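You operate a simulated robot arm through the tools that you are given. There is no shell and no other tool.

You run a simulated robot arm. Do the job below in one go: nothing can be reset, and whatever is moved stays where it is left.

JOB
Wipe the ink off the long roller and put its cover back.
Fine: set the cardboard cover on the trestle while you work; use the red rag and put it back; leave the stand locked. What is to be rubbed or washed off counts as gone when no trace of it is left.

Only the result counts: the job must be done as asked and must still hold three seconds after the hand-in. Knocking over, shifting, dropping, spilling or breaking anything else fails it. A push-on lid holds only when it is set on centred and level and pressed home; a screw cap is set on level and turned clockwise until tight.

ROBOT AND FRAMES
A 6-joint arm with a two-finger gripper, fixed in place. Base frame: the origin is on the floor under the middle of its stand, x ahead of it, y to its left, z up. Readings come in cm, degrees, newtons and seconds.
It reaches about 163.7 cm from its shoulder. Its first joint turns from -166.0 to 166.0 degrees. Payload 3.43 kg.
The TCP is the grasp point between the finger pads, 2 cm short of the fingertips. In the tool frame z runs along the fingers and y along their closing line. The gripper opens to 19 cm; its body begins 24.8 cm behind the TCP.
Orientation is told as [roll, pitch, yaw] about the base's x, y, z axes, in that order, counted from this pose: with the fingers straight down and closing along the base's y, the tool's x points along the base's -x, its y along +y and its z along -z.

CONTROLS
- The arm moves only by the tool play_rows. Its argument "motion" is a list of rows, each an object of numbers (a shift or turn left out is 0, a gripper value left out holds the last): "x", "y", "z": the shift along the tool's x, y, z in units of 250 mm (1.0 is 250 mm); "ax", "ay", "az": the turn, a rotation vector about the tool's x, y, z in units of 45 degrees (1.0 is 45 degrees); "claw": the gripper command, from -1 (shut) to 1 (fully open), values between in proportion. In form: [{"x": .., "y": .., "z": .., "ax": .., "ay": .., "az": .., "claw": ..}, ...]. A call has 1 to 20 rows; each row is the pose to reach, as a shift and turn from the pose commanded when the call began, along the tool's axes at that moment. A call with a number of a shift or a turn outside -1 to 1 is refused whole. Each row takes 0.2 s and may step no farther than 5 cm and 8.6 degrees from the row before; otherwise, or with a gripper value out of range, the whole call is refused. A pose out of reach is approached as far as the arm can. The call stops where the force on the tool passes 40 N (or 10 N more than at its start, if that is more) or the arm is blocked; 0.2 s more then pass. Each finger travels about 4.5 cm/s and halts on what it meets, pressing with about 23 N; the grip force reading is that of the motor and also rises with nothing between the fingers. The clock runs only during rows and for 0.2 s after the last one: add rows that repeat a pose to give the fingers time. It gives the time, the measured TCP pose, the force on the tool (base axes), the opening and the grip force at its end, in the units of the frame above (readings bear some noise), with the torque about the TCP (base axes, N m) and any sound that the robot's microphone picked up.
- Cameras (640 x 400 px; columns grow to the right, rows downward): "scene" is fixed at [39.95, 49.99, 156.37]; the picture's right is [-0.92, -0.39, 0.00], its down [-0.39, 0.92, -0.06] and it looks along [0.02, -0.05, -1.00] (base axes); focal length 214 px, centre (320, 200). "wrist" rides on the gripper at [7, -0.8, -28.8] in the tool frame; the picture's right is [0.12, 0.99, 0.00], its down [-0.96, 0.12, -0.25] and it looks along [-0.25, 0.03, 0.97] (tool axes); focal length 261 px, centre (320, 200). There is no depth. A picture from a camera that has moved, and an enlarged one, comes with that camera's place and axes in the base frame and with its lens.
- camera(camera): a new picture of that camera. No time passes.
- lift_body(by): slides the trunk up (or, below 0, down) by that many cm; the arm rides with it, the base frame stays. It gives what a move gives, with no picture.
- close_up(camera, box): a new picture of the part [left, top, right, bottom] of that camera's present view, enlarged. No time passes.
- close_job(): hands the job in; it is judged then, once.

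Places have to be worked out from the pictures, the camera data and where the tool is seen. Open the gripper and draw the arm clear of the work before you hand the job in, unless the task says otherwise.

The tools are called as name(argument=value, ...) on one line, values as JSON. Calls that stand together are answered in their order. play_rows: Moves the arm, as the interface text tells. Its arguments: {"type":"object","properties":{"motion":{"type":"array"}},"required":["motion"]} The other tools are called the same way: lift_body (by) moves the trunk up or down; camera (camera) takes a picture; close_up (camera, box) takes an enlarged picture of a part of a camera's view; close_job () hands the job in.

At the start:

```text
time_s: 0.0
eef_pos: [38.66, 75.88, 104.6]
tool_rot: [0.1, -0.1, 0.1]
wrist_force: [0.2, -0.5, 0.0]
torque: [-0.01, -0.01, 0.0]
gripper_width: 19.01
finger_force: 0.1
trunk travel left (down, up): [-12.5, 11.5]
```

scene: 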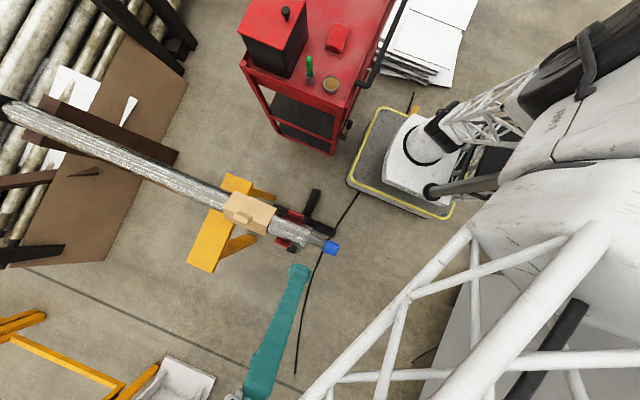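
wrist: 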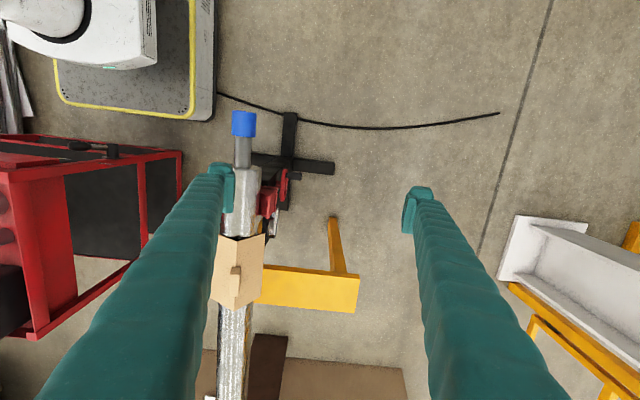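

I'll begin by looking closely at the roller, cardboard cover, trestle and cart in both cameras.

close_up(camera="scene", box=[170, 150, 370, 275])

close_up(camera="scene", box=[220, 0, 420, 125])

close_up(camera="wrist", box=[190, 90, 370, 320])

close_up(camera="scene", box=[0, 50, 240, 200])

```text
3.20 times, centred on (270, 212) of scene
camera zoom: at [39.95, 49.99, 156.37], right [-0.92, -0.39, 0.0], down [-0.39, 0.92, -0.06], along [0.02, -0.05, -1.0], focal length 686 px, centre (480, 160)
```

zoom: 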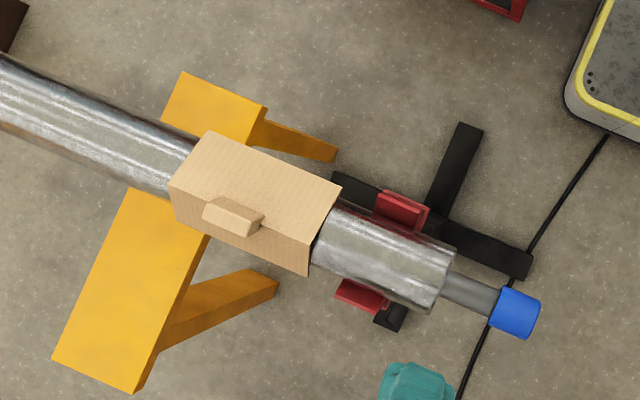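

```text
3.20 times, centred on (320, 62) of scene
camera zoom: at [39.95, 49.99, 156.37], right [-0.92, -0.39, 0.0], down [-0.39, 0.92, -0.06], along [0.02, -0.05, -1.0], focal length 686 px, centre (320, 640)
```

zoom: 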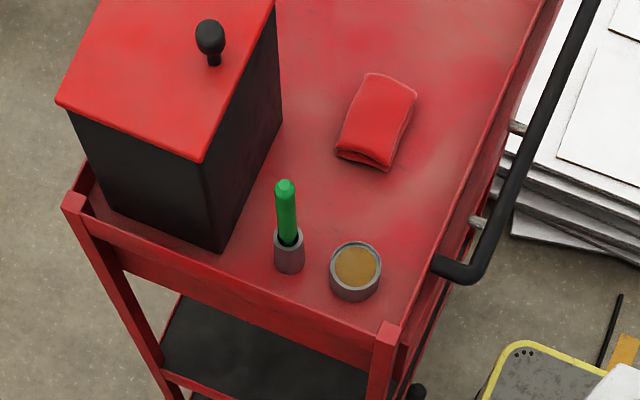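

```text
1.74 times, centred on (280, 205) of wrist
camera zoom: at [31.71, 75.06, 133.37], right [-0.12, 0.99, 0.0], down [0.96, 0.12, 0.25], along [0.25, 0.03, -0.97], focal length 453 px, centre (390, 191)
```

zoom: 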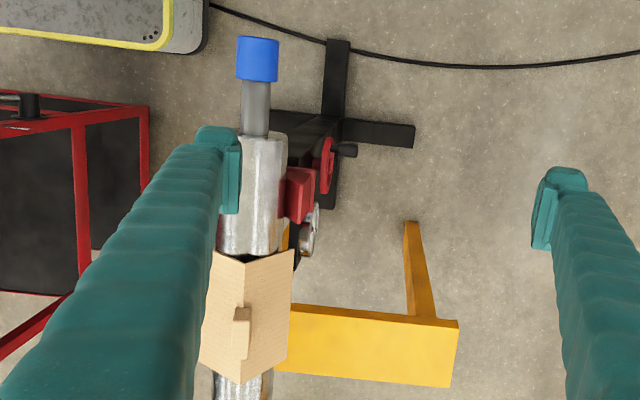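

```text
2.67 times, centred on (120, 125) of scene
camera zoom: at [39.95, 49.99, 156.37], right [-0.92, -0.39, 0.0], down [-0.39, 0.92, -0.06], along [0.02, -0.05, -1.0], focal length 572 px, centre (853, 400)
```

zoom: 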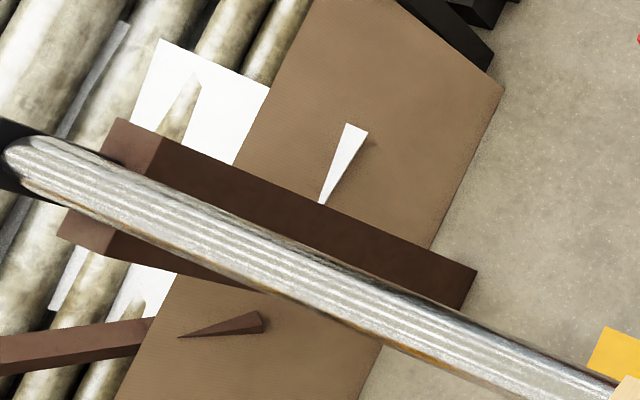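

The roller seems to run along x at y≈60, z≈80, with the cover's tab near (62, 61, 86); the trestle's free top is at roughly x 73–86, y up to 93, z≈60. I'll move above the cover at the present height for a better look.

play_rows(motion=[{"x": -0.14, "y": -0.116}, {"x": -0.28, "y": -0.232}, {"x": -0.42, "y": -0.348}, {"x": -0.56, "y": -0.464}, {"x": -0.7, "y": -0.58}, {"x": -0.7, "y": -0.58}])

camera(camera="wrist")

camera(camera="scene")

```text
time_s: 1.4
eef_pos: [56.18, 61.22, 104.48]
tool_rot: [-0.1, 0.0, -0.1]
wrist_force: [0.4, -0.6, 0.1]
torque: [-0.03, 0.01, -0.01]
gripper_width: 19.01
finger_force: 0.0
trunk travel left (down, up): [-12.5, 11.5]
```

```text
taken
camera wrist: at [49.06, 60.45, 133.14], right [-0.12, 0.99, 0.0], down [0.96, 0.12, 0.25], along [0.25, 0.03, -0.97], focal length 261 px, centre (320, 200)
```

wrist: 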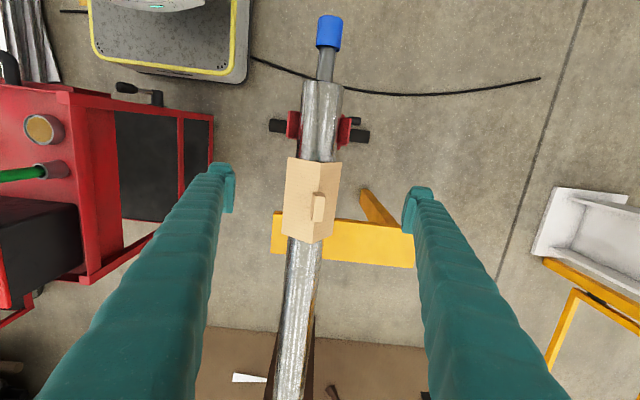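

```text
taken
```

scene: 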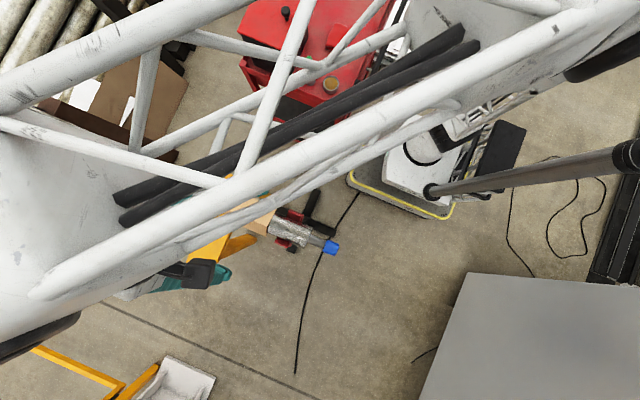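

The white truss is my own arm, now over the roller. I'll enlarge the cover from this angle.

close_up(camera="wrist", box=[240, 60, 420, 280])

close_up(camera="wrist", box=[270, 140, 360, 260])

close_up(camera="wrist", box=[0, 60, 220, 320])

```text
1.82 times, centred on (330, 170) of wrist
camera zoom: at [49.06, 60.45, 133.14], right [-0.12, 0.99, 0.0], down [0.96, 0.12, 0.25], along [0.25, 0.03, -0.97], focal length 474 px, centre (302, 254)
```

zoom: 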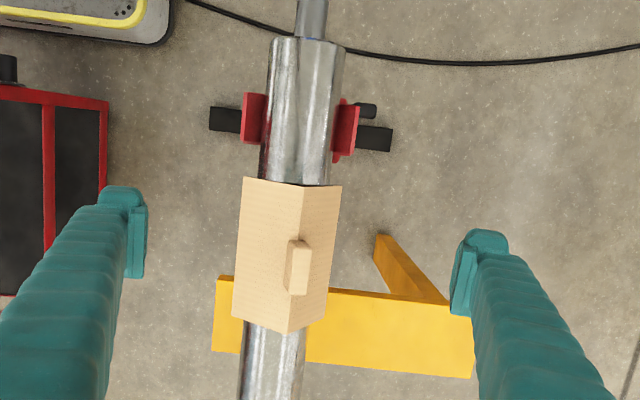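

```text
3.33 times, centred on (315, 200) of wrist
camera zoom: at [49.06, 60.45, 133.14], right [-0.12, 0.99, 0.0], down [0.96, 0.12, 0.25], along [0.25, 0.03, -0.97], focal length 869 px, centre (337, 200)
```

zoom: 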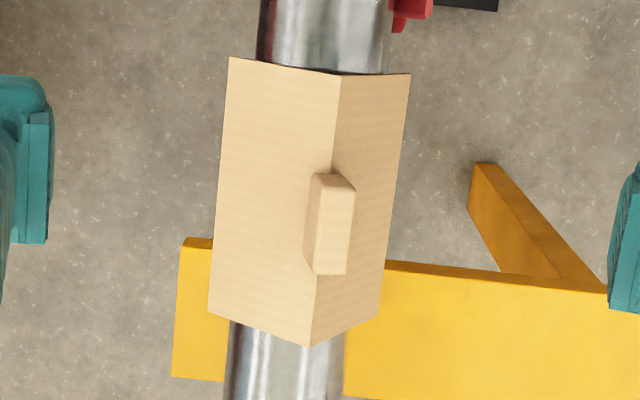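

```text
1.54 times, centred on (110, 190) of wrist
camera zoom: at [49.06, 60.45, 133.14], right [-0.12, 0.99, 0.0], down [0.96, 0.12, 0.25], along [0.25, 0.03, -0.97], focal length 401 px, centre (643, 215)
```

zoom: 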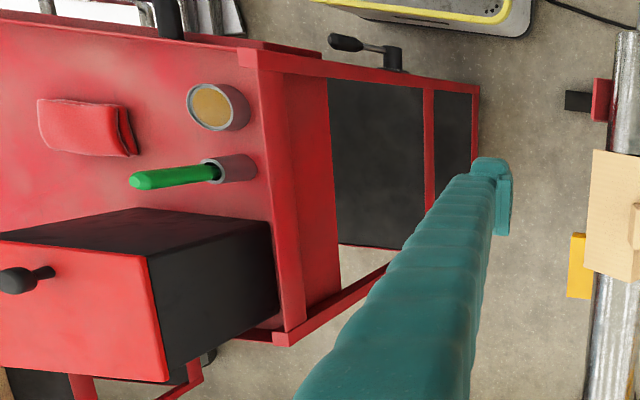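

The cover looks like a tented channel with a ridge and a tab, and it may be sitting a little rolled toward +y. I'll tilt the hand to look along the roller from its end and see the cover's profile.

play_rows(motion=[{"x": 0.08, "z": -0.03, "ay": -0.166}, {"x": 0.16, "z": -0.06, "ay": -0.333}, {"x": 0.24, "z": -0.09, "ay": -0.5}, {"x": 0.32, "z": -0.12, "ay": -0.666}, {"x": 0.4, "z": -0.14, "ay": -0.833}, {"x": 0.48, "z": -0.16, "ay": -1.0}, {"x": 0.48, "z": -0.16, "ay": -1.0}])

camera(camera="wrist")

close_up(camera="wrist", box=[230, 130, 420, 300])

```text
time_s: 3.0
eef_pos: [44.29, 60.87, 109.2]
tool_rot: [0.9, -45.2, -0.9]
wrist_force: [0.6, 0.0, 0.6]
torque: [-0.05, 0.01, 0.01]
gripper_width: 19.0
finger_force: 0.0
trunk travel left (down, up): [-12.5, 11.5]
```

```text
taken
camera wrist: at [19.04, 60.1, 124.48], right [-0.08, 0.99, -0.07], down [0.5, 0.1, 0.86], along [0.86, 0.03, -0.51], focal length 261 px, centre (320, 200)
```

wrist: 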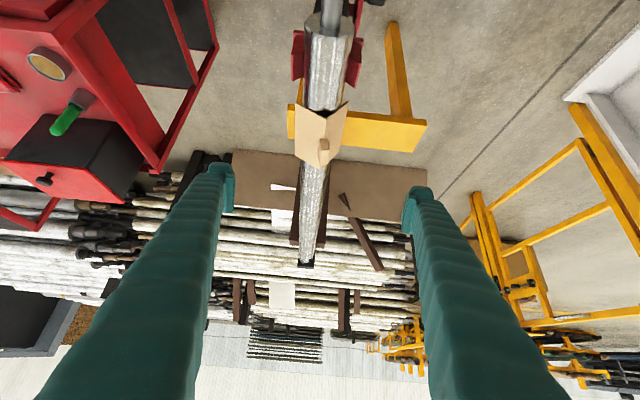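

```text
2.35 times, centred on (325, 215) of wrist
camera zoom: at [19.04, 60.1, 124.48], right [-0.08, 0.99, -0.07], down [0.5, 0.1, 0.86], along [0.86, 0.03, -0.51], focal length 613 px, centre (308, 165)
```

zoom: 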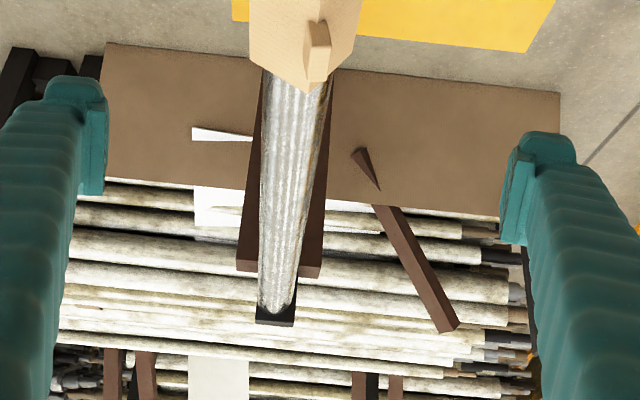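

The image is upside-down in this pose; I'll zoom on the cover's front end for its profile.

close_up(camera="wrist", box=[270, 70, 390, 190])

close_up(camera="wrist", box=[260, 0, 440, 120])

```text
3.33 times, centred on (330, 130) of wrist
camera zoom: at [19.04, 60.1, 124.48], right [-0.08, 0.99, -0.07], down [0.5, 0.1, 0.86], along [0.86, 0.03, -0.51], focal length 869 px, centre (287, 433)
```

zoom: 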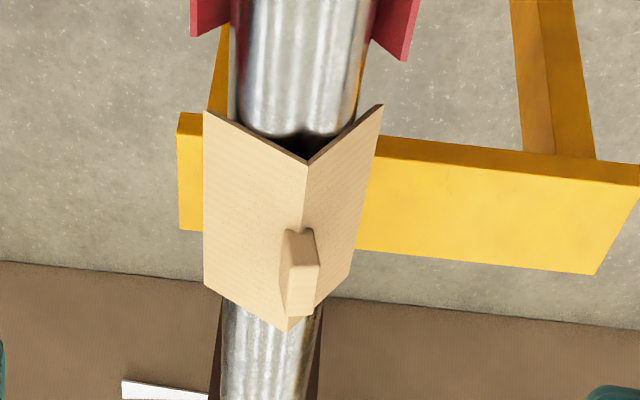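

```text
3.33 times, centred on (350, 60) of wrist
camera zoom: at [19.04, 60.1, 124.48], right [-0.08, 0.99, -0.07], down [0.5, 0.1, 0.86], along [0.86, 0.03, -0.51], focal length 869 px, centre (220, 667)
```

zoom: 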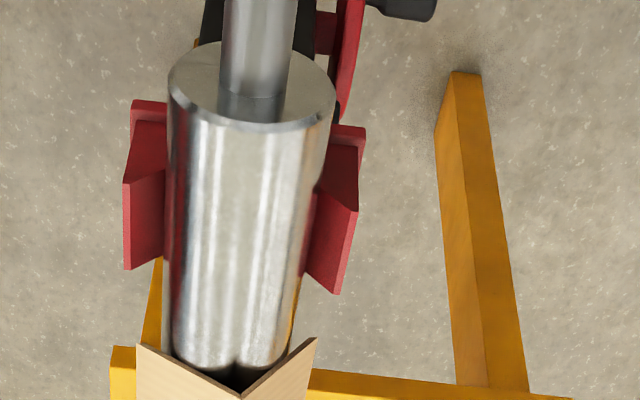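

Triangulating two views: the cover is an inverted V (flaps ≈7.3 cm, 16 cm long, x 54.4–70.5), ridge at y≈61.3, z≈85.3, leaning about 12.5° toward +y; the trestle top is near z≈64, x 72–84, y up to ≈91.6. I'll go back upright above the tab.

play_rows(motion=[{"x": -0.06, "z": 0.109, "ay": 0.166}, {"x": -0.12, "z": 0.218, "ay": 0.333}, {"x": -0.18, "z": 0.327, "ay": 0.5}, {"x": -0.24, "z": 0.435, "ay": 0.666}, {"x": -0.3, "z": 0.544, "ay": 0.833}, {"x": -0.36, "z": 0.653, "ay": 1.0}, {"x": -0.36, "z": 0.653, "ay": 1.0}])

close_up(camera="wrist", box=[240, 60, 420, 240])

```text
time_s: 4.6
eef_pos: [62.27, 61.33, 103.3]
tool_rot: [-0.1, 0.2, 0.0]
wrist_force: [0.6, 0.5, -1.2]
torque: [-0.09, 0.1, 0.02]
gripper_width: 18.99
finger_force: 0.1
trunk travel left (down, up): [-12.5, 11.5]
```

```text
2.22 times, centred on (330, 150) of wrist
camera zoom: at [55.38, 60.52, 132.09], right [-0.12, 0.99, 0.0], down [0.96, 0.12, 0.25], along [0.24, 0.03, -0.97], focal length 579 px, centre (298, 311)
```

zoom: 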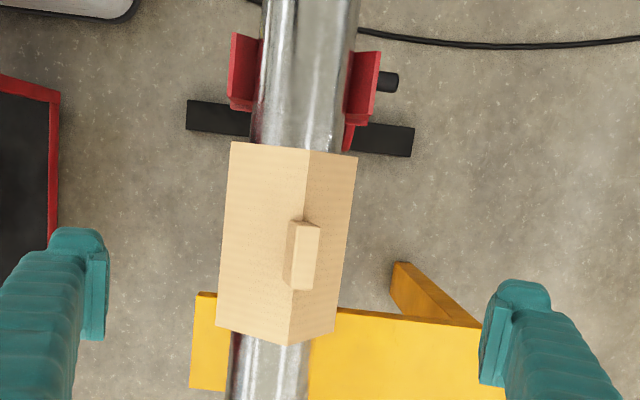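

The tab top sits at about (62, 62, 88), matching my estimate. I'll roll the hand −12.5° to match the tab, part-close the fingers and take the pre-grasp pose ~12 cm off along the tab axis.

play_rows(motion=[{"x": 0.002, "y": 0.04, "z": 0.05, "ax": 0.09, "claw": -0.15}, {"x": 0.005, "y": 0.08, "z": 0.11, "ax": 0.18, "claw": -0.15}, {"x": 0.007, "y": 0.122, "z": 0.166, "ax": 0.278, "claw": -0.15}, {"x": 0.007, "y": 0.122, "z": 0.166, "ax": 0.278, "claw": -0.15}, {"x": 0.007, "y": 0.122, "z": 0.166, "ax": 0.278, "claw": -0.15}, {"x": 0.007, "y": 0.122, "z": 0.166, "ax": 0.278, "claw": -0.15}, {"x": 0.007, "y": 0.122, "z": 0.166, "ax": 0.278, "claw": -0.15}])

camera(camera="wrist")

close_up(camera="wrist", box=[240, 80, 400, 260])

```text
time_s: 6.2
eef_pos: [61.99, 64.34, 99.33]
tool_rot: [-12.4, 0.0, 0.1]
wrist_force: [-0.5, 0.6, 0.1]
torque: [0.01, -0.02, 0.0]
gripper_width: 8.08
finger_force: 0.0
trunk travel left (down, up): [-12.5, 11.5]
```

```text
taken
camera wrist: at [55.06, 69.73, 127.47], right [-0.12, 0.97, -0.22], down [0.96, 0.17, 0.22], along [0.25, -0.18, -0.95], focal length 261 px, centre (320, 200)
```

wrist: 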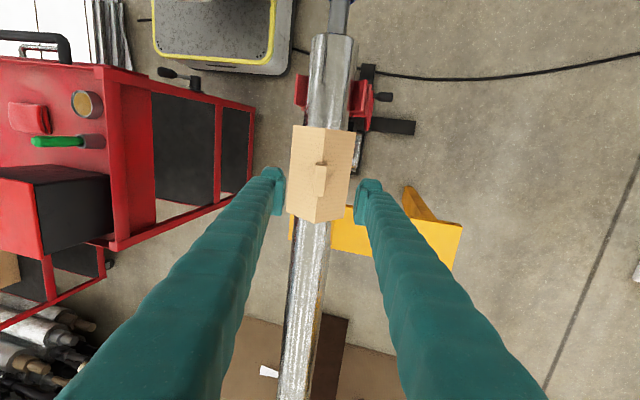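

```text
2.22 times, centred on (320, 170) of wrist
camera zoom: at [55.06, 69.73, 127.47], right [-0.12, 0.97, -0.22], down [0.96, 0.17, 0.22], along [0.25, -0.18, -0.95], focal length 579 px, centre (320, 267)
```

zoom: 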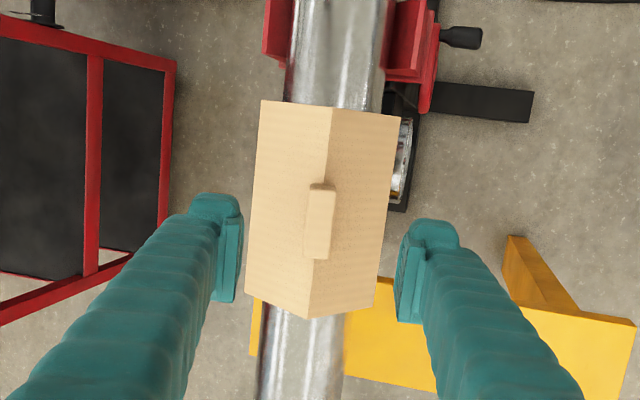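

The view down the tab axis is symmetric, so the roll is right and the tab is centred between the fingers. Descending 12 cm along the tool axis.

play_rows(motion=[{"z": 0.12}, {"z": 0.24}, {"z": 0.33}, {"z": 0.4}, {"z": 0.45}, {"z": 0.48}, {"z": 0.48}])

close_up(camera="wrist", box=[240, 100, 400, 280])

```text
time_s: 7.8
eef_pos: [61.84, 61.89, 87.56]
tool_rot: [-12.4, -0.1, 0.1]
wrist_force: [0.5, 0.5, 0.0]
torque: [-0.01, 0.02, 0.0]
gripper_width: 8.07
finger_force: 0.0
trunk travel left (down, up): [-12.5, 11.5]
```

```text
2.22 times, centred on (320, 190) of wrist
camera zoom: at [54.99, 67.25, 115.78], right [-0.12, 0.97, -0.22], down [0.96, 0.17, 0.22], along [0.25, -0.18, -0.95], focal length 579 px, centre (320, 222)
```

zoom: 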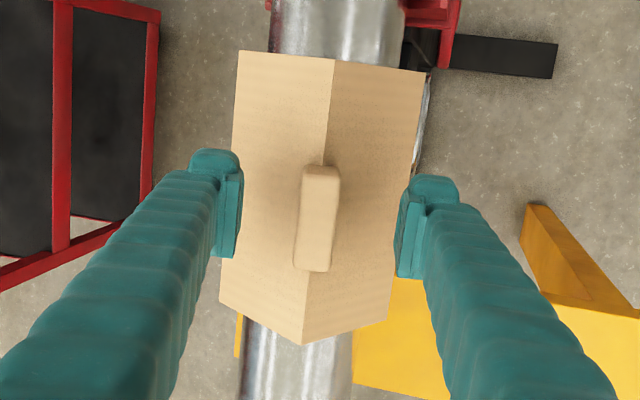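

The tab is centred between the pads at grasp depth; closing the fingers.

play_rows(motion=[{"claw": -1}, {"claw": -1}, {"claw": -1}, {"claw": -1}, {"claw": -1}, {"claw": -1}, {"claw": -1}])

close_up(camera="wrist", box=[240, 100, 400, 280])

```text
time_s: 9.4
eef_pos: [62.06, 61.72, 87.56]
tool_rot: [-12.4, 0.0, 0.0]
wrist_force: [0.6, -0.6, 0.9]
torque: [-0.02, 0.05, 0.01]
gripper_width: 1.88
finger_force: 22.9
trunk travel left (down, up): [-12.5, 11.5]
```

```text
2.22 times, centred on (320, 190) of wrist
camera zoom: at [54.99, 67.26, 115.79], right [-0.12, 0.97, -0.22], down [0.96, 0.17, 0.22], along [0.25, -0.18, -0.95], focal length 579 px, centre (320, 222)
```

zoom: 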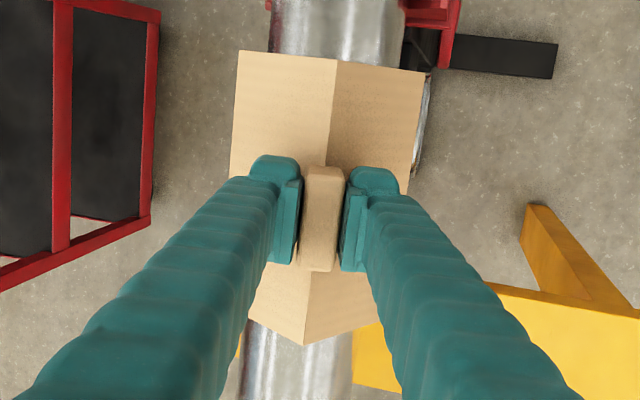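

Gripped (1.88 cm, 22.9 N). Lifting straight off along the tab axis, slowly at first.

play_rows(motion=[{"z": -0.04}, {"z": -0.1}, {"z": -0.18}, {"z": -0.28}, {"z": -0.4}, {"z": -0.5}, {"z": -0.5}])

camera(camera="wrist")

camera(camera="scene")

```text
time_s: 11.0
eef_pos: [61.94, 64.5, 99.84]
tool_rot: [-12.6, -0.1, 0.0]
wrist_force: [-0.3, -0.3, 0.0]
torque: [-0.03, -0.02, 0.01]
gripper_width: 1.87
finger_force: 22.8
trunk travel left (down, up): [-12.5, 11.5]
```

```text
taken
camera wrist: at [54.94, 69.95, 128.08], right [-0.12, 0.97, -0.22], down [0.96, 0.17, 0.22], along [0.25, -0.18, -0.95], focal length 261 px, centre (320, 200)
```

wrist: 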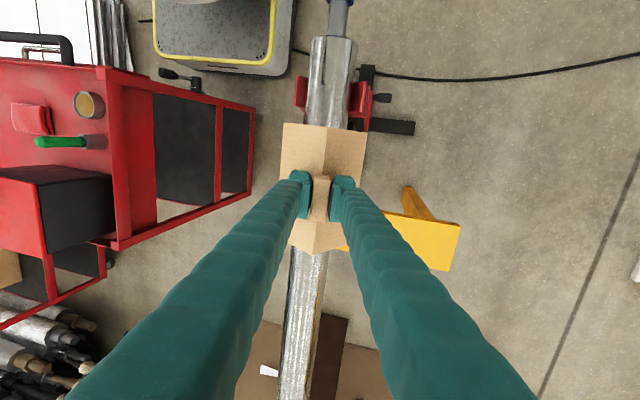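

```text
taken
```

scene: 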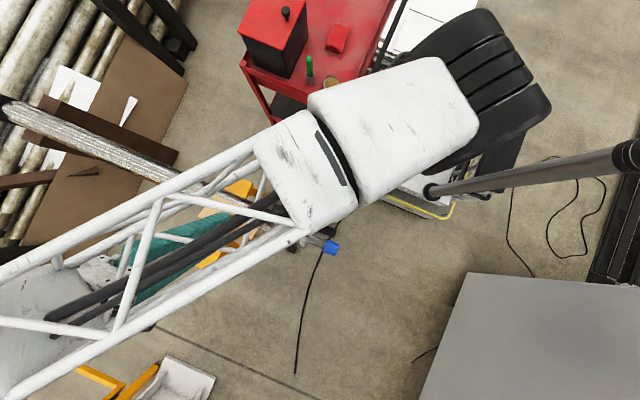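

The cover is in hand and clear. Moving it over the free end of the trestle at about (78, 80, 102) while levelling it.

play_rows(motion=[{"x": -0.107, "y": 0.098, "z": -0.035}, {"x": -0.213, "y": 0.196, "z": -0.07, "ax": -0.05}, {"x": -0.32, "y": 0.294, "z": -0.106, "ax": -0.1}, {"x": -0.427, "y": 0.392, "z": -0.141, "ax": -0.16}, {"x": -0.533, "y": 0.49, "z": -0.177, "ax": -0.22}, {"x": -0.64, "y": 0.588, "z": -0.212, "ax": -0.278}, {"x": -0.64, "y": 0.588, "z": -0.212, "ax": -0.278}])

camera(camera="wrist")

camera(camera="scene")

```text
time_s: 12.6
eef_pos: [74.4, 76.55, 99.28]
tool_rot: [0.0, 0.1, 0.1]
wrist_force: [-1.5, 0.5, 0.1]
torque: [-0.02, -0.21, -0.01]
gripper_width: 1.87
finger_force: 23.0
out of reach, approached as far as the arm can: row 4, 5, 6, 7
trunk travel left (down, up): [-12.5, 11.5]
```

```text
taken
camera wrist: at [67.49, 75.8, 127.96], right [-0.12, 0.99, 0.0], down [0.96, 0.12, 0.25], along [0.25, 0.03, -0.97], focal length 261 px, centre (320, 200)
```

wrist: 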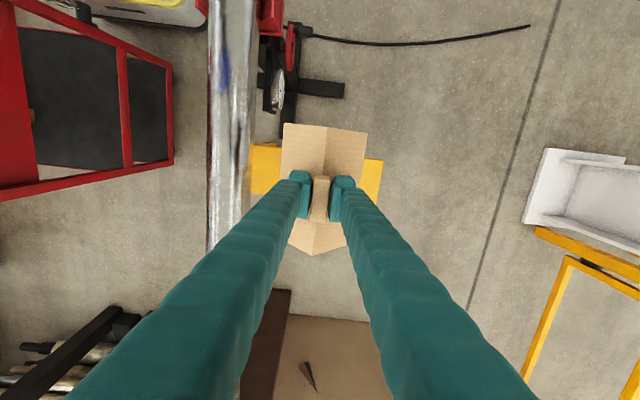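

```text
taken
```

scene: 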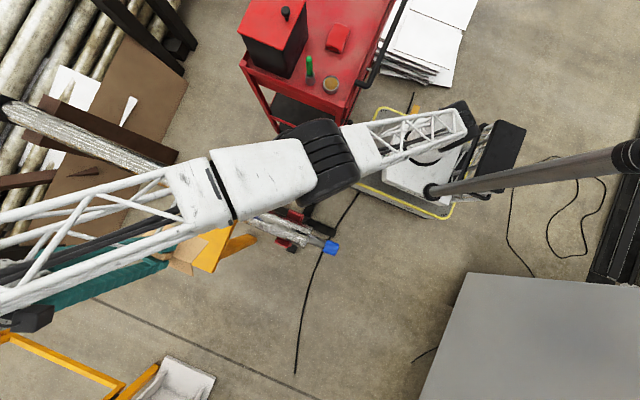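

At this height the target is just past the arm's reach (stopped at 74.4, 76.6). A blue ink streak is now visible on the roller near x≈60. Lowering should bring the target in reach; the cover is well clear of the roller, so I go down 14 cm.

play_rows(motion=[{"z": 0.14}, {"z": 0.28}, {"z": 0.42}, {"z": 0.56}, {"z": 0.56}])

camera(camera="wrist")

close_up(camera="wrist", box=[180, 0, 420, 260])

```text
time_s: 13.8
eef_pos: [74.54, 76.42, 85.33]
tool_rot: [0.0, 0.0, 0.0]
wrist_force: [-1.0, -0.3, 0.2]
torque: [-0.04, 0.0, -0.02]
gripper_width: 1.88
finger_force: 23.1
trunk travel left (down, up): [-12.5, 11.5]
```

```text
taken
camera wrist: at [67.62, 75.66, 113.95], right [-0.12, 0.99, 0.0], down [0.96, 0.12, 0.25], along [0.25, 0.03, -0.97], focal length 261 px, centre (320, 200)
```

wrist: 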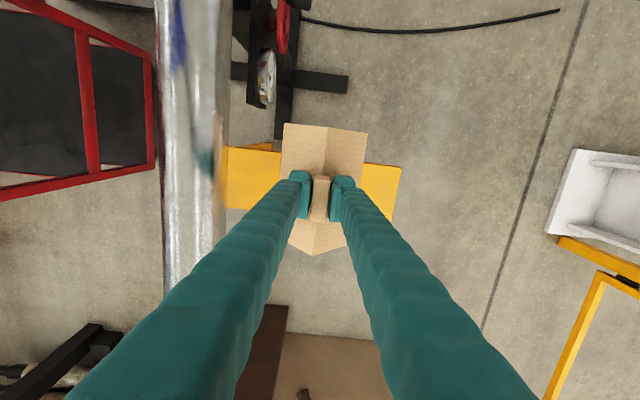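

```text
1.54 times, centred on (300, 130) of wrist
camera zoom: at [67.62, 75.66, 113.95], right [-0.12, 0.99, 0.0], down [0.96, 0.12, 0.25], along [0.25, 0.03, -0.97], focal length 401 px, centre (351, 308)
```

zoom: 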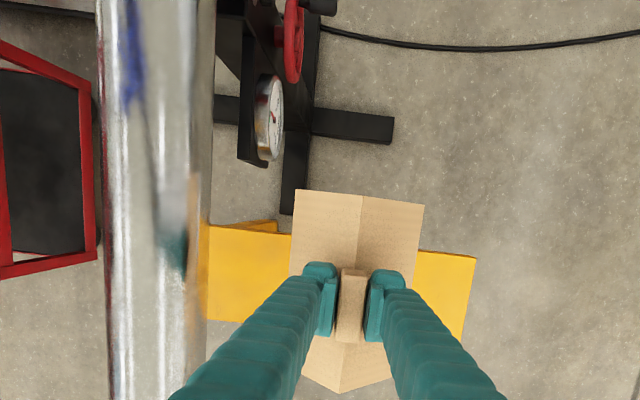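

Reach is fine lower down; the plank spans x≈72–83 with its end at y≈91.7, z≈64. Moving to (77.5, 79) and down to z≈76, then I'll feel for the contact.

play_rows(motion=[{"x": -0.04, "y": 0.035, "z": 0.08}, {"x": -0.08, "y": 0.07, "z": 0.17}, {"x": -0.12, "y": 0.104, "z": 0.27}, {"x": -0.12, "y": 0.104, "z": 0.37}, {"x": -0.12, "y": 0.104, "z": 0.37}])

camera(camera="wrist")

camera(camera="scene")

```text
time_s: 15.0
eef_pos: [77.52, 78.8, 76.25]
tool_rot: [0.0, 0.0, 0.0]
wrist_force: [0.4, -0.1, -1.1]
torque: [0.0, -0.02, 0.03]
gripper_width: 1.87
finger_force: 22.9
trunk travel left (down, up): [-12.5, 11.5]
```

```text
taken
camera wrist: at [70.55, 78.1, 104.94], right [-0.12, 0.99, 0.0], down [0.96, 0.12, 0.25], along [0.25, 0.03, -0.97], focal length 261 px, centre (320, 200)
```

wrist: 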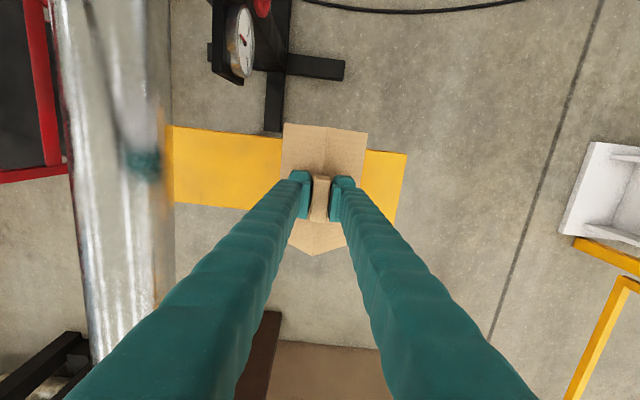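

```text
taken
```

scene: 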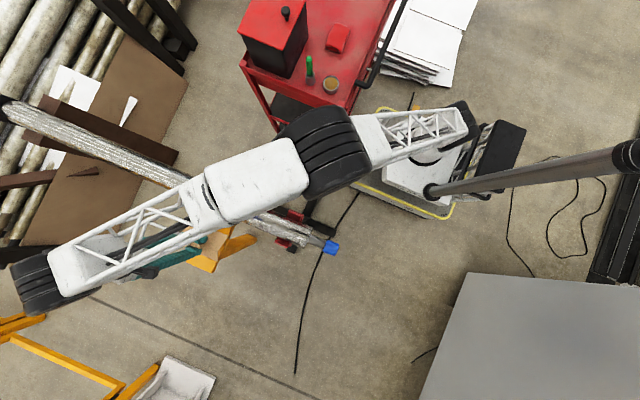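

Hovering over the plank, cover level. Descending slowly to just above the expected contact at z≈71.

play_rows(motion=[{"z": 0.04}, {"z": 0.08}, {"z": 0.12}, {"z": 0.15}, {"z": 0.17}, {"z": 0.18}, {"z": 0.18}])

close_up(camera="wrist", box=[240, 80, 420, 280])

```text
time_s: 16.6
eef_pos: [77.69, 78.83, 71.6]
tool_rot: [0.0, 0.0, 0.1]
wrist_force: [0.7, 1.1, -1.1]
torque: [-0.01, 0.02, 0.02]
gripper_width: 1.85
finger_force: 23.0
trunk travel left (down, up): [-12.5, 11.5]
```

```text
2.00 times, centred on (330, 180) of wrist
camera zoom: at [70.64, 78.11, 100.33], right [-0.12, 0.99, 0.0], down [0.96, 0.12, 0.25], along [0.25, 0.03, -0.97], focal length 521 px, centre (300, 240)
```

zoom: 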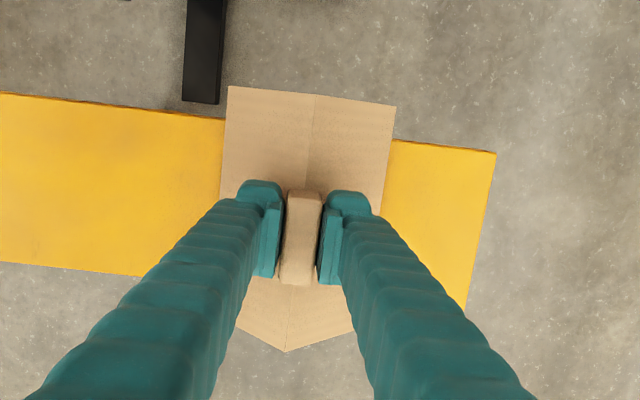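

No contact yet at z=71.6. Creeping down 0.25 cm per row.

play_rows(motion=[{"z": 0.01}, {"z": 0.02}, {"z": 0.02}])

```text
time_s: 17.4
eef_pos: [77.56, 78.83, 71.15]
tool_rot: [0.0, 0.0, 0.0]
wrist_force: [-0.3, 0.1, -1.1]
torque: [0.03, 0.0, -0.03]
gripper_width: 1.88
finger_force: 23.1
trunk travel left (down, up): [-12.5, 11.5]
```

Still free at z≈71.15. Continuing in small steps.

play_rows(motion=[{"z": 0.01}, {"z": 0.02}, {"z": 0.02}])

```text
time_s: 18.2
eef_pos: [77.53, 78.93, 70.81]
tool_rot: [0.0, -0.1, 0.0]
wrist_force: [-0.5, -1.2, 13.2]
torque: [-0.01, 0.01, -0.06]
gripper_width: 1.89
finger_force: 22.5
trunk travel left (down, up): [-12.5, 11.5]
```

Contact at z≈70.8 (13 N, no torque – both edges seated). Releasing with a partial opening.

play_rows(motion=[{"claw": -0.3}, {"claw": -0.3}, {"claw": -0.3}, {"claw": -0.3}, {"claw": -0.3}])

close_up(camera="wrist", box=[240, 80, 420, 280])

```text
time_s: 19.4
eef_pos: [77.69, 78.86, 70.64]
tool_rot: [-0.1, 0.0, 0.0]
wrist_force: [-0.2, 0.5, 0.9]
torque: [-0.03, -0.03, -0.01]
gripper_width: 6.65
finger_force: 0.0
trunk travel left (down, up): [-12.5, 11.5]
```

```text
2.00 times, centred on (330, 180) of wrist
camera zoom: at [70.63, 78.09, 99.38], right [-0.12, 0.99, 0.0], down [0.96, 0.12, 0.25], along [0.25, 0.03, -0.97], focal length 521 px, centre (300, 240)
```

zoom: 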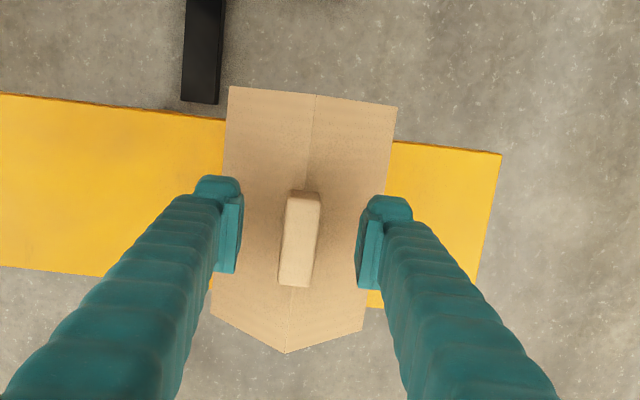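

The cover sits squarely on the trestle by itself. Raising clear, then moving inward and up to inspect the inked area.

play_rows(motion=[{"z": -0.1}, {"z": -0.25}, {"z": -0.4}, {"z": -0.55}, {"x": 0.08, "z": -0.7}, {"x": 0.2, "y": -0.04, "z": -0.85}, {"x": 0.34, "y": -0.1, "z": -0.97}, {"x": 0.48, "y": -0.22, "z": -1.0}, {"x": 0.6, "y": -0.36, "z": -1.0}, {"x": 0.7, "y": -0.5, "z": -1.0}, {"x": 0.8, "y": -0.64, "z": -1.0}, {"x": 0.84, "y": -0.72, "z": -1.0}, {"x": 0.84, "y": -0.72, "z": -1.0}])

camera(camera="wrist")

close_up(camera="wrist", box=[230, 40, 410, 300])

camera(camera="scene")

```text
time_s: 22.2
eef_pos: [56.43, 60.82, 95.43]
tool_rot: [0.0, -0.1, 0.0]
wrist_force: [-0.8, -0.5, 0.2]
torque: [-0.01, 0.0, 0.01]
gripper_width: 6.67
finger_force: 0.1
trunk travel left (down, up): [-12.5, 11.5]
```

```text
taken
camera wrist: at [49.42, 60.06, 124.17], right [-0.12, 0.99, 0.0], down [0.96, 0.11, 0.25], along [0.25, 0.03, -0.97], focal length 261 px, centre (320, 200)
```

wrist: 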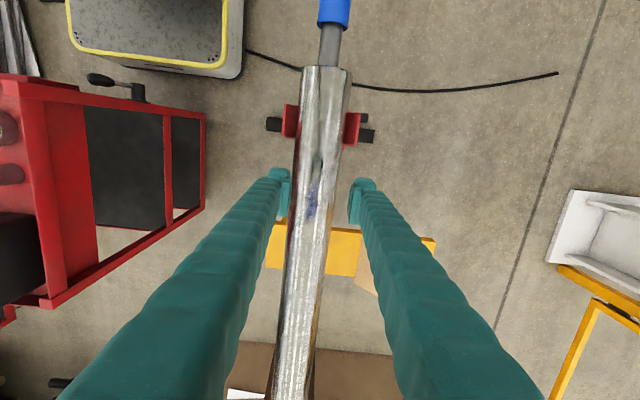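

```text
1.54 times, centred on (320, 170) of wrist
camera zoom: at [49.42, 60.06, 124.17], right [-0.12, 0.99, 0.0], down [0.96, 0.11, 0.25], along [0.25, 0.03, -0.97], focal length 401 px, centre (320, 246)
```

zoom: 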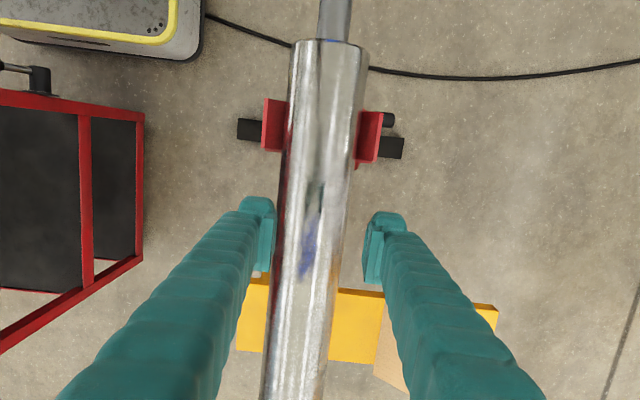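

```text
taken
```

scene: 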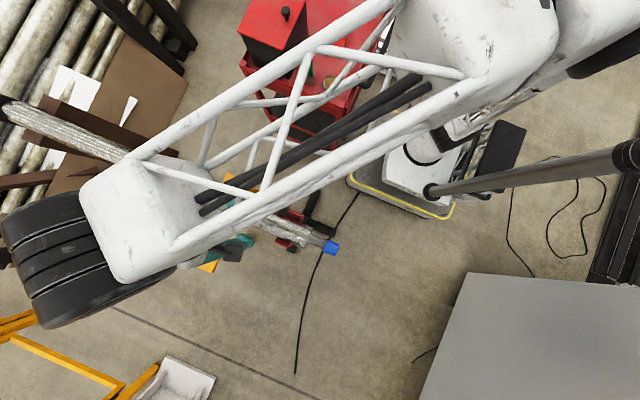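

A blue smear is visible on the roller's top; the teal patch is likely a reflection of the fingers. Enlarging to see its extent.

close_up(camera="wrist", box=[285, 140, 355, 240])

close_up(camera="wrist", box=[260, 230, 350, 330])

close_up(camera="wrist", box=[290, 60, 360, 140])

```text
4.00 times, centred on (320, 190) of wrist
camera zoom: at [49.42, 60.06, 124.17], right [-0.12, 0.99, 0.0], down [0.96, 0.11, 0.25], along [0.25, 0.03, -0.97], focal length 1043 px, centre (320, 240)
```

zoom: 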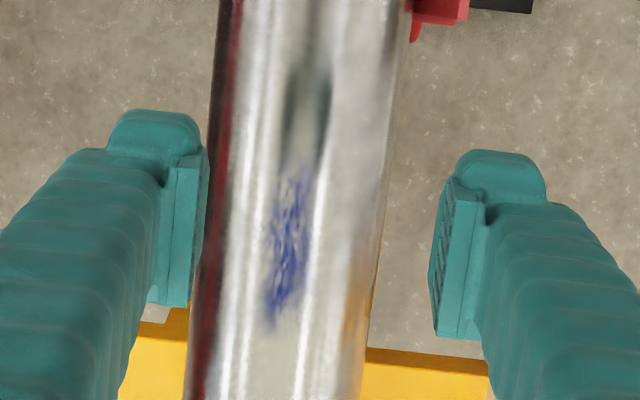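

```text
4.00 times, centred on (305, 280) of wrist
camera zoom: at [49.42, 60.06, 124.17], right [-0.12, 0.99, 0.0], down [0.96, 0.11, 0.25], along [0.25, 0.03, -0.97], focal length 1043 px, centre (380, -120)
```

zoom: 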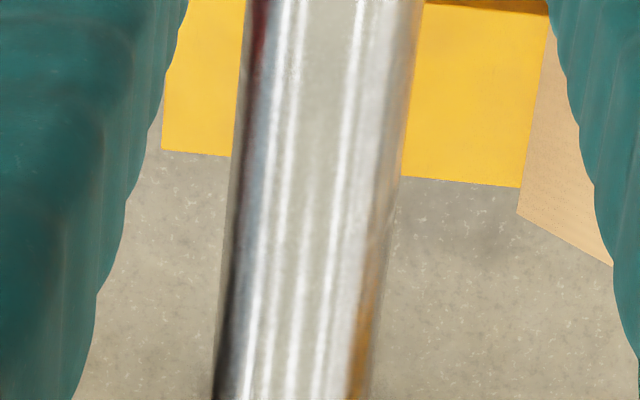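

```text
5.00 times, centred on (325, 100) of wrist
camera zoom: at [49.42, 60.06, 124.17], right [-0.12, 0.99, 0.0], down [0.96, 0.11, 0.25], along [0.25, 0.03, -0.97], focal length 1303 px, centre (295, 700)
```

zoom: 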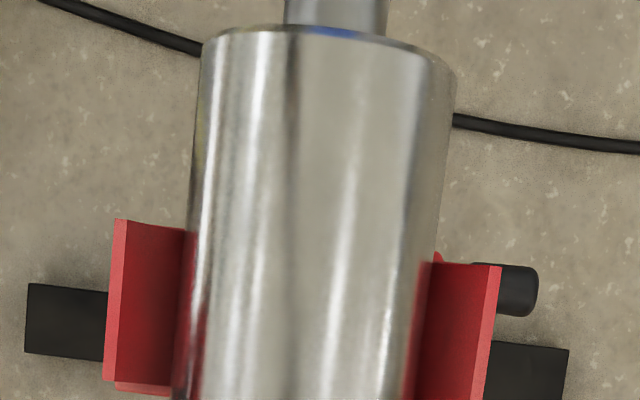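

The ink patch lies on the roller's top at x≈57–64, y≈59–61 (roller axis y≈60.2, radius ≈3.9, top z≈83.8). Now I'll go up and across to view the rag on the cart from above.

play_rows(motion=[{"z": -0.12}, {"z": -0.24, "y": -0.1}, {"z": -0.36, "y": -0.22}, {"z": -0.48, "y": -0.38}, {"z": -0.5, "y": -0.55}, {"z": -0.5, "y": -0.73}, {"z": -0.5, "y": -0.9}, {"z": -0.5, "y": -1.0}])

play_rows(motion=[{"y": -0.15}, {"y": -0.33}, {"y": -0.5}, {"y": -0.67}, {"y": -0.83}, {"y": -1.0}, {"y": -1.0}])

camera(camera="wrist")

camera(camera="scene")

```text
time_s: 24.0
eef_pos: [56.61, 35.76, 108.01]
tool_rot: [0.1, -0.1, 0.0]
wrist_force: [-0.2, 1.4, 0.1]
torque: [-0.1, -0.02, 0.04]
gripper_width: 6.65
finger_force: 0.0
trunk travel left (down, up): [-12.5, 11.5]
```

```text
time_s: 25.6
eef_pos: [56.46, 10.9, 108.36]
tool_rot: [0.0, 0.0, 0.0]
wrist_force: [0.1, 0.1, 0.1]
torque: [-0.03, -0.02, -0.03]
gripper_width: 6.64
finger_force: 0.0
trunk travel left (down, up): [-12.5, 11.5]
```

```text
taken
camera wrist: at [49.44, 10.1, 137.09], right [-0.12, 0.99, 0.0], down [0.96, 0.12, 0.25], along [0.25, 0.03, -0.97], focal length 261 px, centre (320, 200)
```

wrist: 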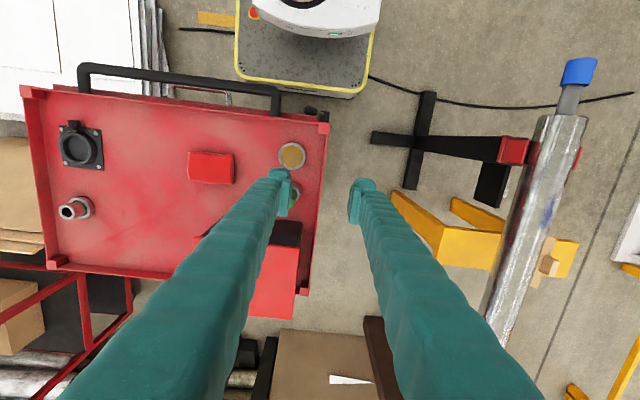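

```text
taken
```

scene: 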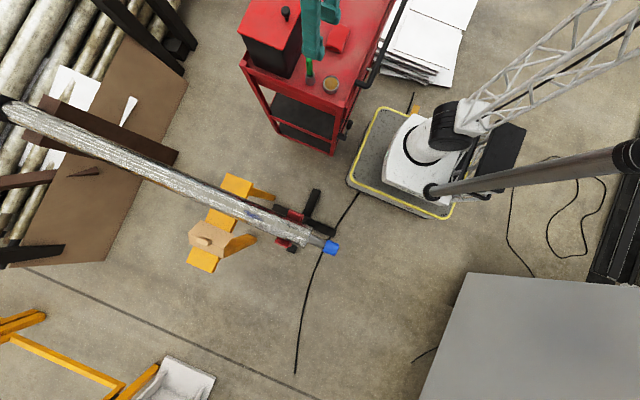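

Clear views of both now. Enlarging the roller in the scene camera, and the rag on the cart.

close_up(camera="scene", box=[170, 160, 350, 280])

close_up(camera="wrist", box=[140, 110, 340, 240])

close_up(camera="wrist", box=[460, 50, 640, 340])

close_up(camera="scene", box=[240, 0, 400, 110])

```text
3.33 times, centred on (260, 220) of scene
camera zoom: at [39.95, 49.99, 156.37], right [-0.92, -0.39, 0.0], down [-0.39, 0.92, -0.06], along [0.02, -0.05, -1.0], focal length 715 px, centre (520, 133)
```

zoom: 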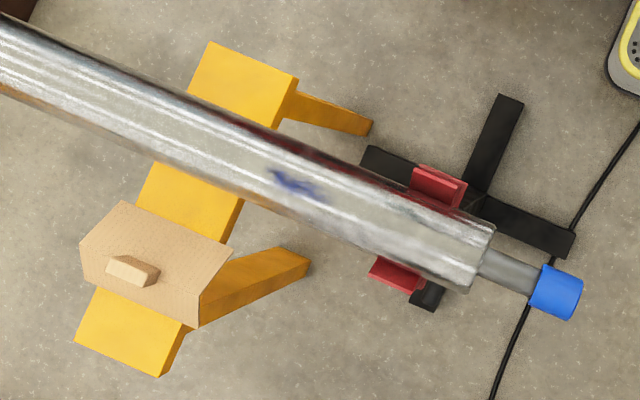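

```text
3.08 times, centred on (240, 175) of wrist
camera zoom: at [49.44, 10.1, 137.09], right [-0.12, 0.99, 0.0], down [0.96, 0.12, 0.25], along [0.25, 0.03, -0.97], focal length 802 px, centre (566, 277)
```

zoom: 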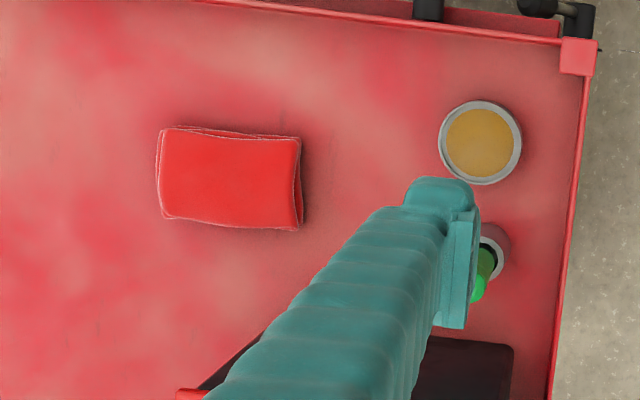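

```text
1.38 times, centred on (550, 195) of wrist
camera zoom: at [49.44, 10.1, 137.09], right [-0.12, 0.99, 0.0], down [0.96, 0.12, 0.25], along [0.25, 0.03, -0.97], focal length 360 px, centre (3, 207)
```

zoom: 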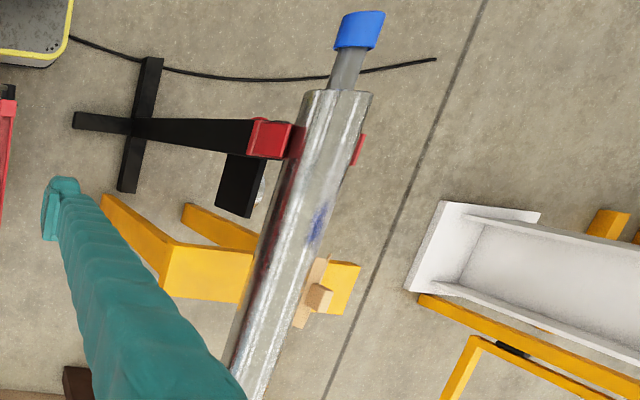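

```text
3.64 times, centred on (320, 55) of scene
camera zoom: at [39.95, 49.99, 156.37], right [-0.92, -0.39, 0.0], down [-0.39, 0.92, -0.06], along [0.02, -0.05, -1.0], focal length 780 px, centre (320, 727)
```

zoom: 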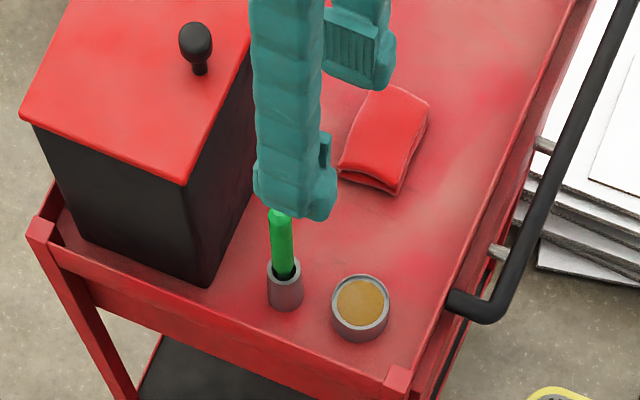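

Rag's pad is about x 56.5–63, y −17.5…−7.9, top z≈80.5, lying along y; tin, pen cup and box are clear of it. I'll move over it, open to ~14 cm and come down to z≈95 for a closer look.

play_rows(motion=[{"x": -0.03, "y": -0.16}, {"x": -0.06, "y": -0.32}, {"x": -0.09, "y": -0.48}, {"x": -0.12, "y": -0.64}, {"x": -0.13, "y": -0.8}, {"x": -0.13, "y": -0.944, "claw": 0.47}, {"x": -0.13, "y": -0.944, "z": 0.14, "claw": 0.47}, {"x": -0.13, "y": -0.944, "z": 0.28, "claw": 0.47}, {"x": -0.13, "y": -0.944, "z": 0.44, "claw": 0.47}, {"x": -0.13, "y": -0.944, "z": 0.52, "claw": 0.47}, {"x": -0.13, "y": -0.944, "z": 0.52, "claw": 0.47}])

camera(camera="wrist")

close_up(camera="wrist", box=[230, 90, 410, 260])

camera(camera="scene")

```text
time_s: 28.0
eef_pos: [59.74, -12.78, 95.12]
tool_rot: [0.1, 0.0, 0.0]
wrist_force: [0.2, -0.4, -0.2]
torque: [-0.06, -0.01, 0.01]
gripper_width: 13.98
finger_force: 0.1
trunk travel left (down, up): [-12.5, 11.5]
```

```text
taken
camera wrist: at [52.85, -13.56, 123.82], right [-0.12, 0.99, 0.0], down [0.96, 0.11, 0.25], along [0.25, 0.03, -0.97], focal length 261 px, centre (320, 200)
```

wrist: 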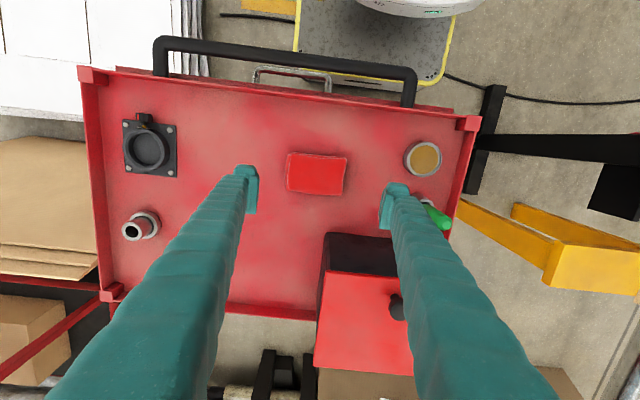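

```text
2.35 times, centred on (320, 175) of wrist
camera zoom: at [52.85, -13.56, 123.82], right [-0.12, 0.99, 0.0], down [0.96, 0.11, 0.25], along [0.25, 0.03, -0.97], focal length 613 px, centre (320, 259)
```

zoom: 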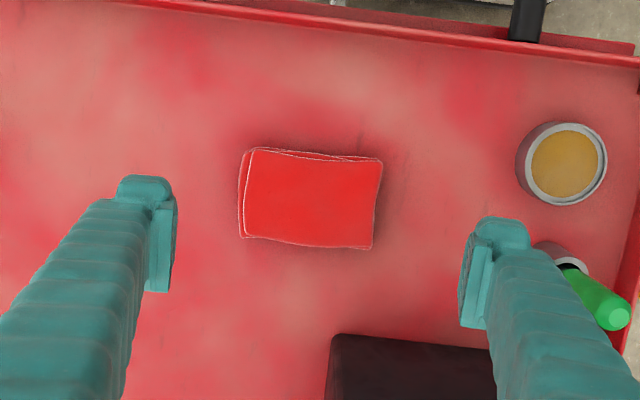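

```text
taken
```

scene: 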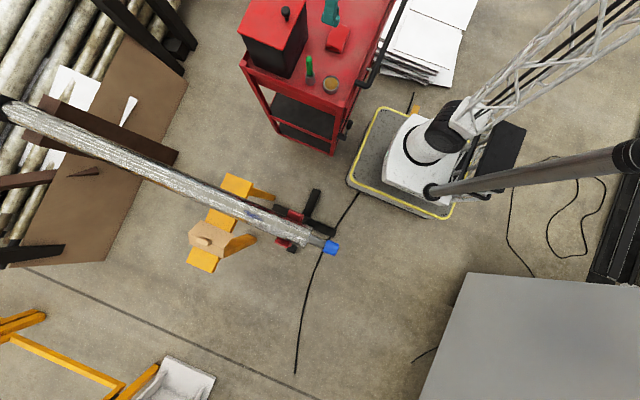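

Rag centre refined to (59.8, −13.4). Descending to TCP z≈83 to judge fingertip height against the rag in the scene camera.

play_rows(motion=[{"y": -0.025, "z": 0.12}, {"y": -0.025, "z": 0.24}, {"y": -0.025, "z": 0.36}, {"y": -0.025, "z": 0.44}, {"y": -0.025, "z": 0.484}, {"y": -0.025, "z": 0.484}])

close_up(camera="wrist", box=[220, 110, 420, 270])

close_up(camera="scene", box=[290, 0, 390, 70])

```text
time_s: 29.4
eef_pos: [59.78, -13.37, 82.95]
tool_rot: [0.0, 0.0, 0.1]
wrist_force: [-0.9, -0.6, 0.0]
torque: [0.01, -0.03, 0.02]
gripper_width: 13.95
finger_force: 0.1
trunk travel left (down, up): [-12.5, 11.5]
```

```text
2.50 times, centred on (320, 190) of wrist
camera zoom: at [52.83, -14.11, 111.73], right [-0.12, 0.99, 0.0], down [0.96, 0.12, 0.25], along [0.25, 0.03, -0.97], focal length 652 px, centre (320, 225)
```

zoom: 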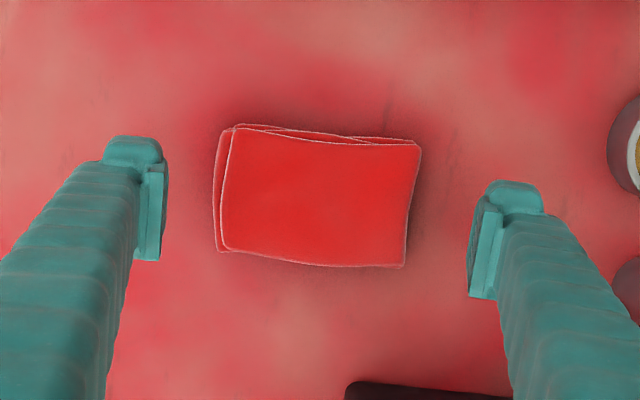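

```text
5.71 times, centred on (340, 35) of scene
camera zoom: at [39.95, 49.99, 156.37], right [-0.92, -0.39, 0.0], down [-0.39, 0.92, -0.06], along [0.02, -0.05, -1.0], focal length 1226 px, centre (206, 1143)
```

zoom: 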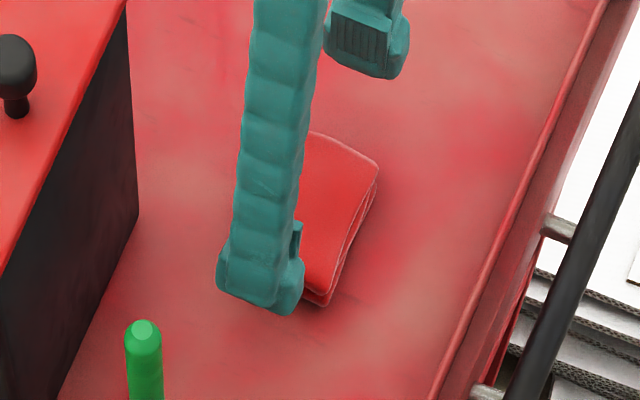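

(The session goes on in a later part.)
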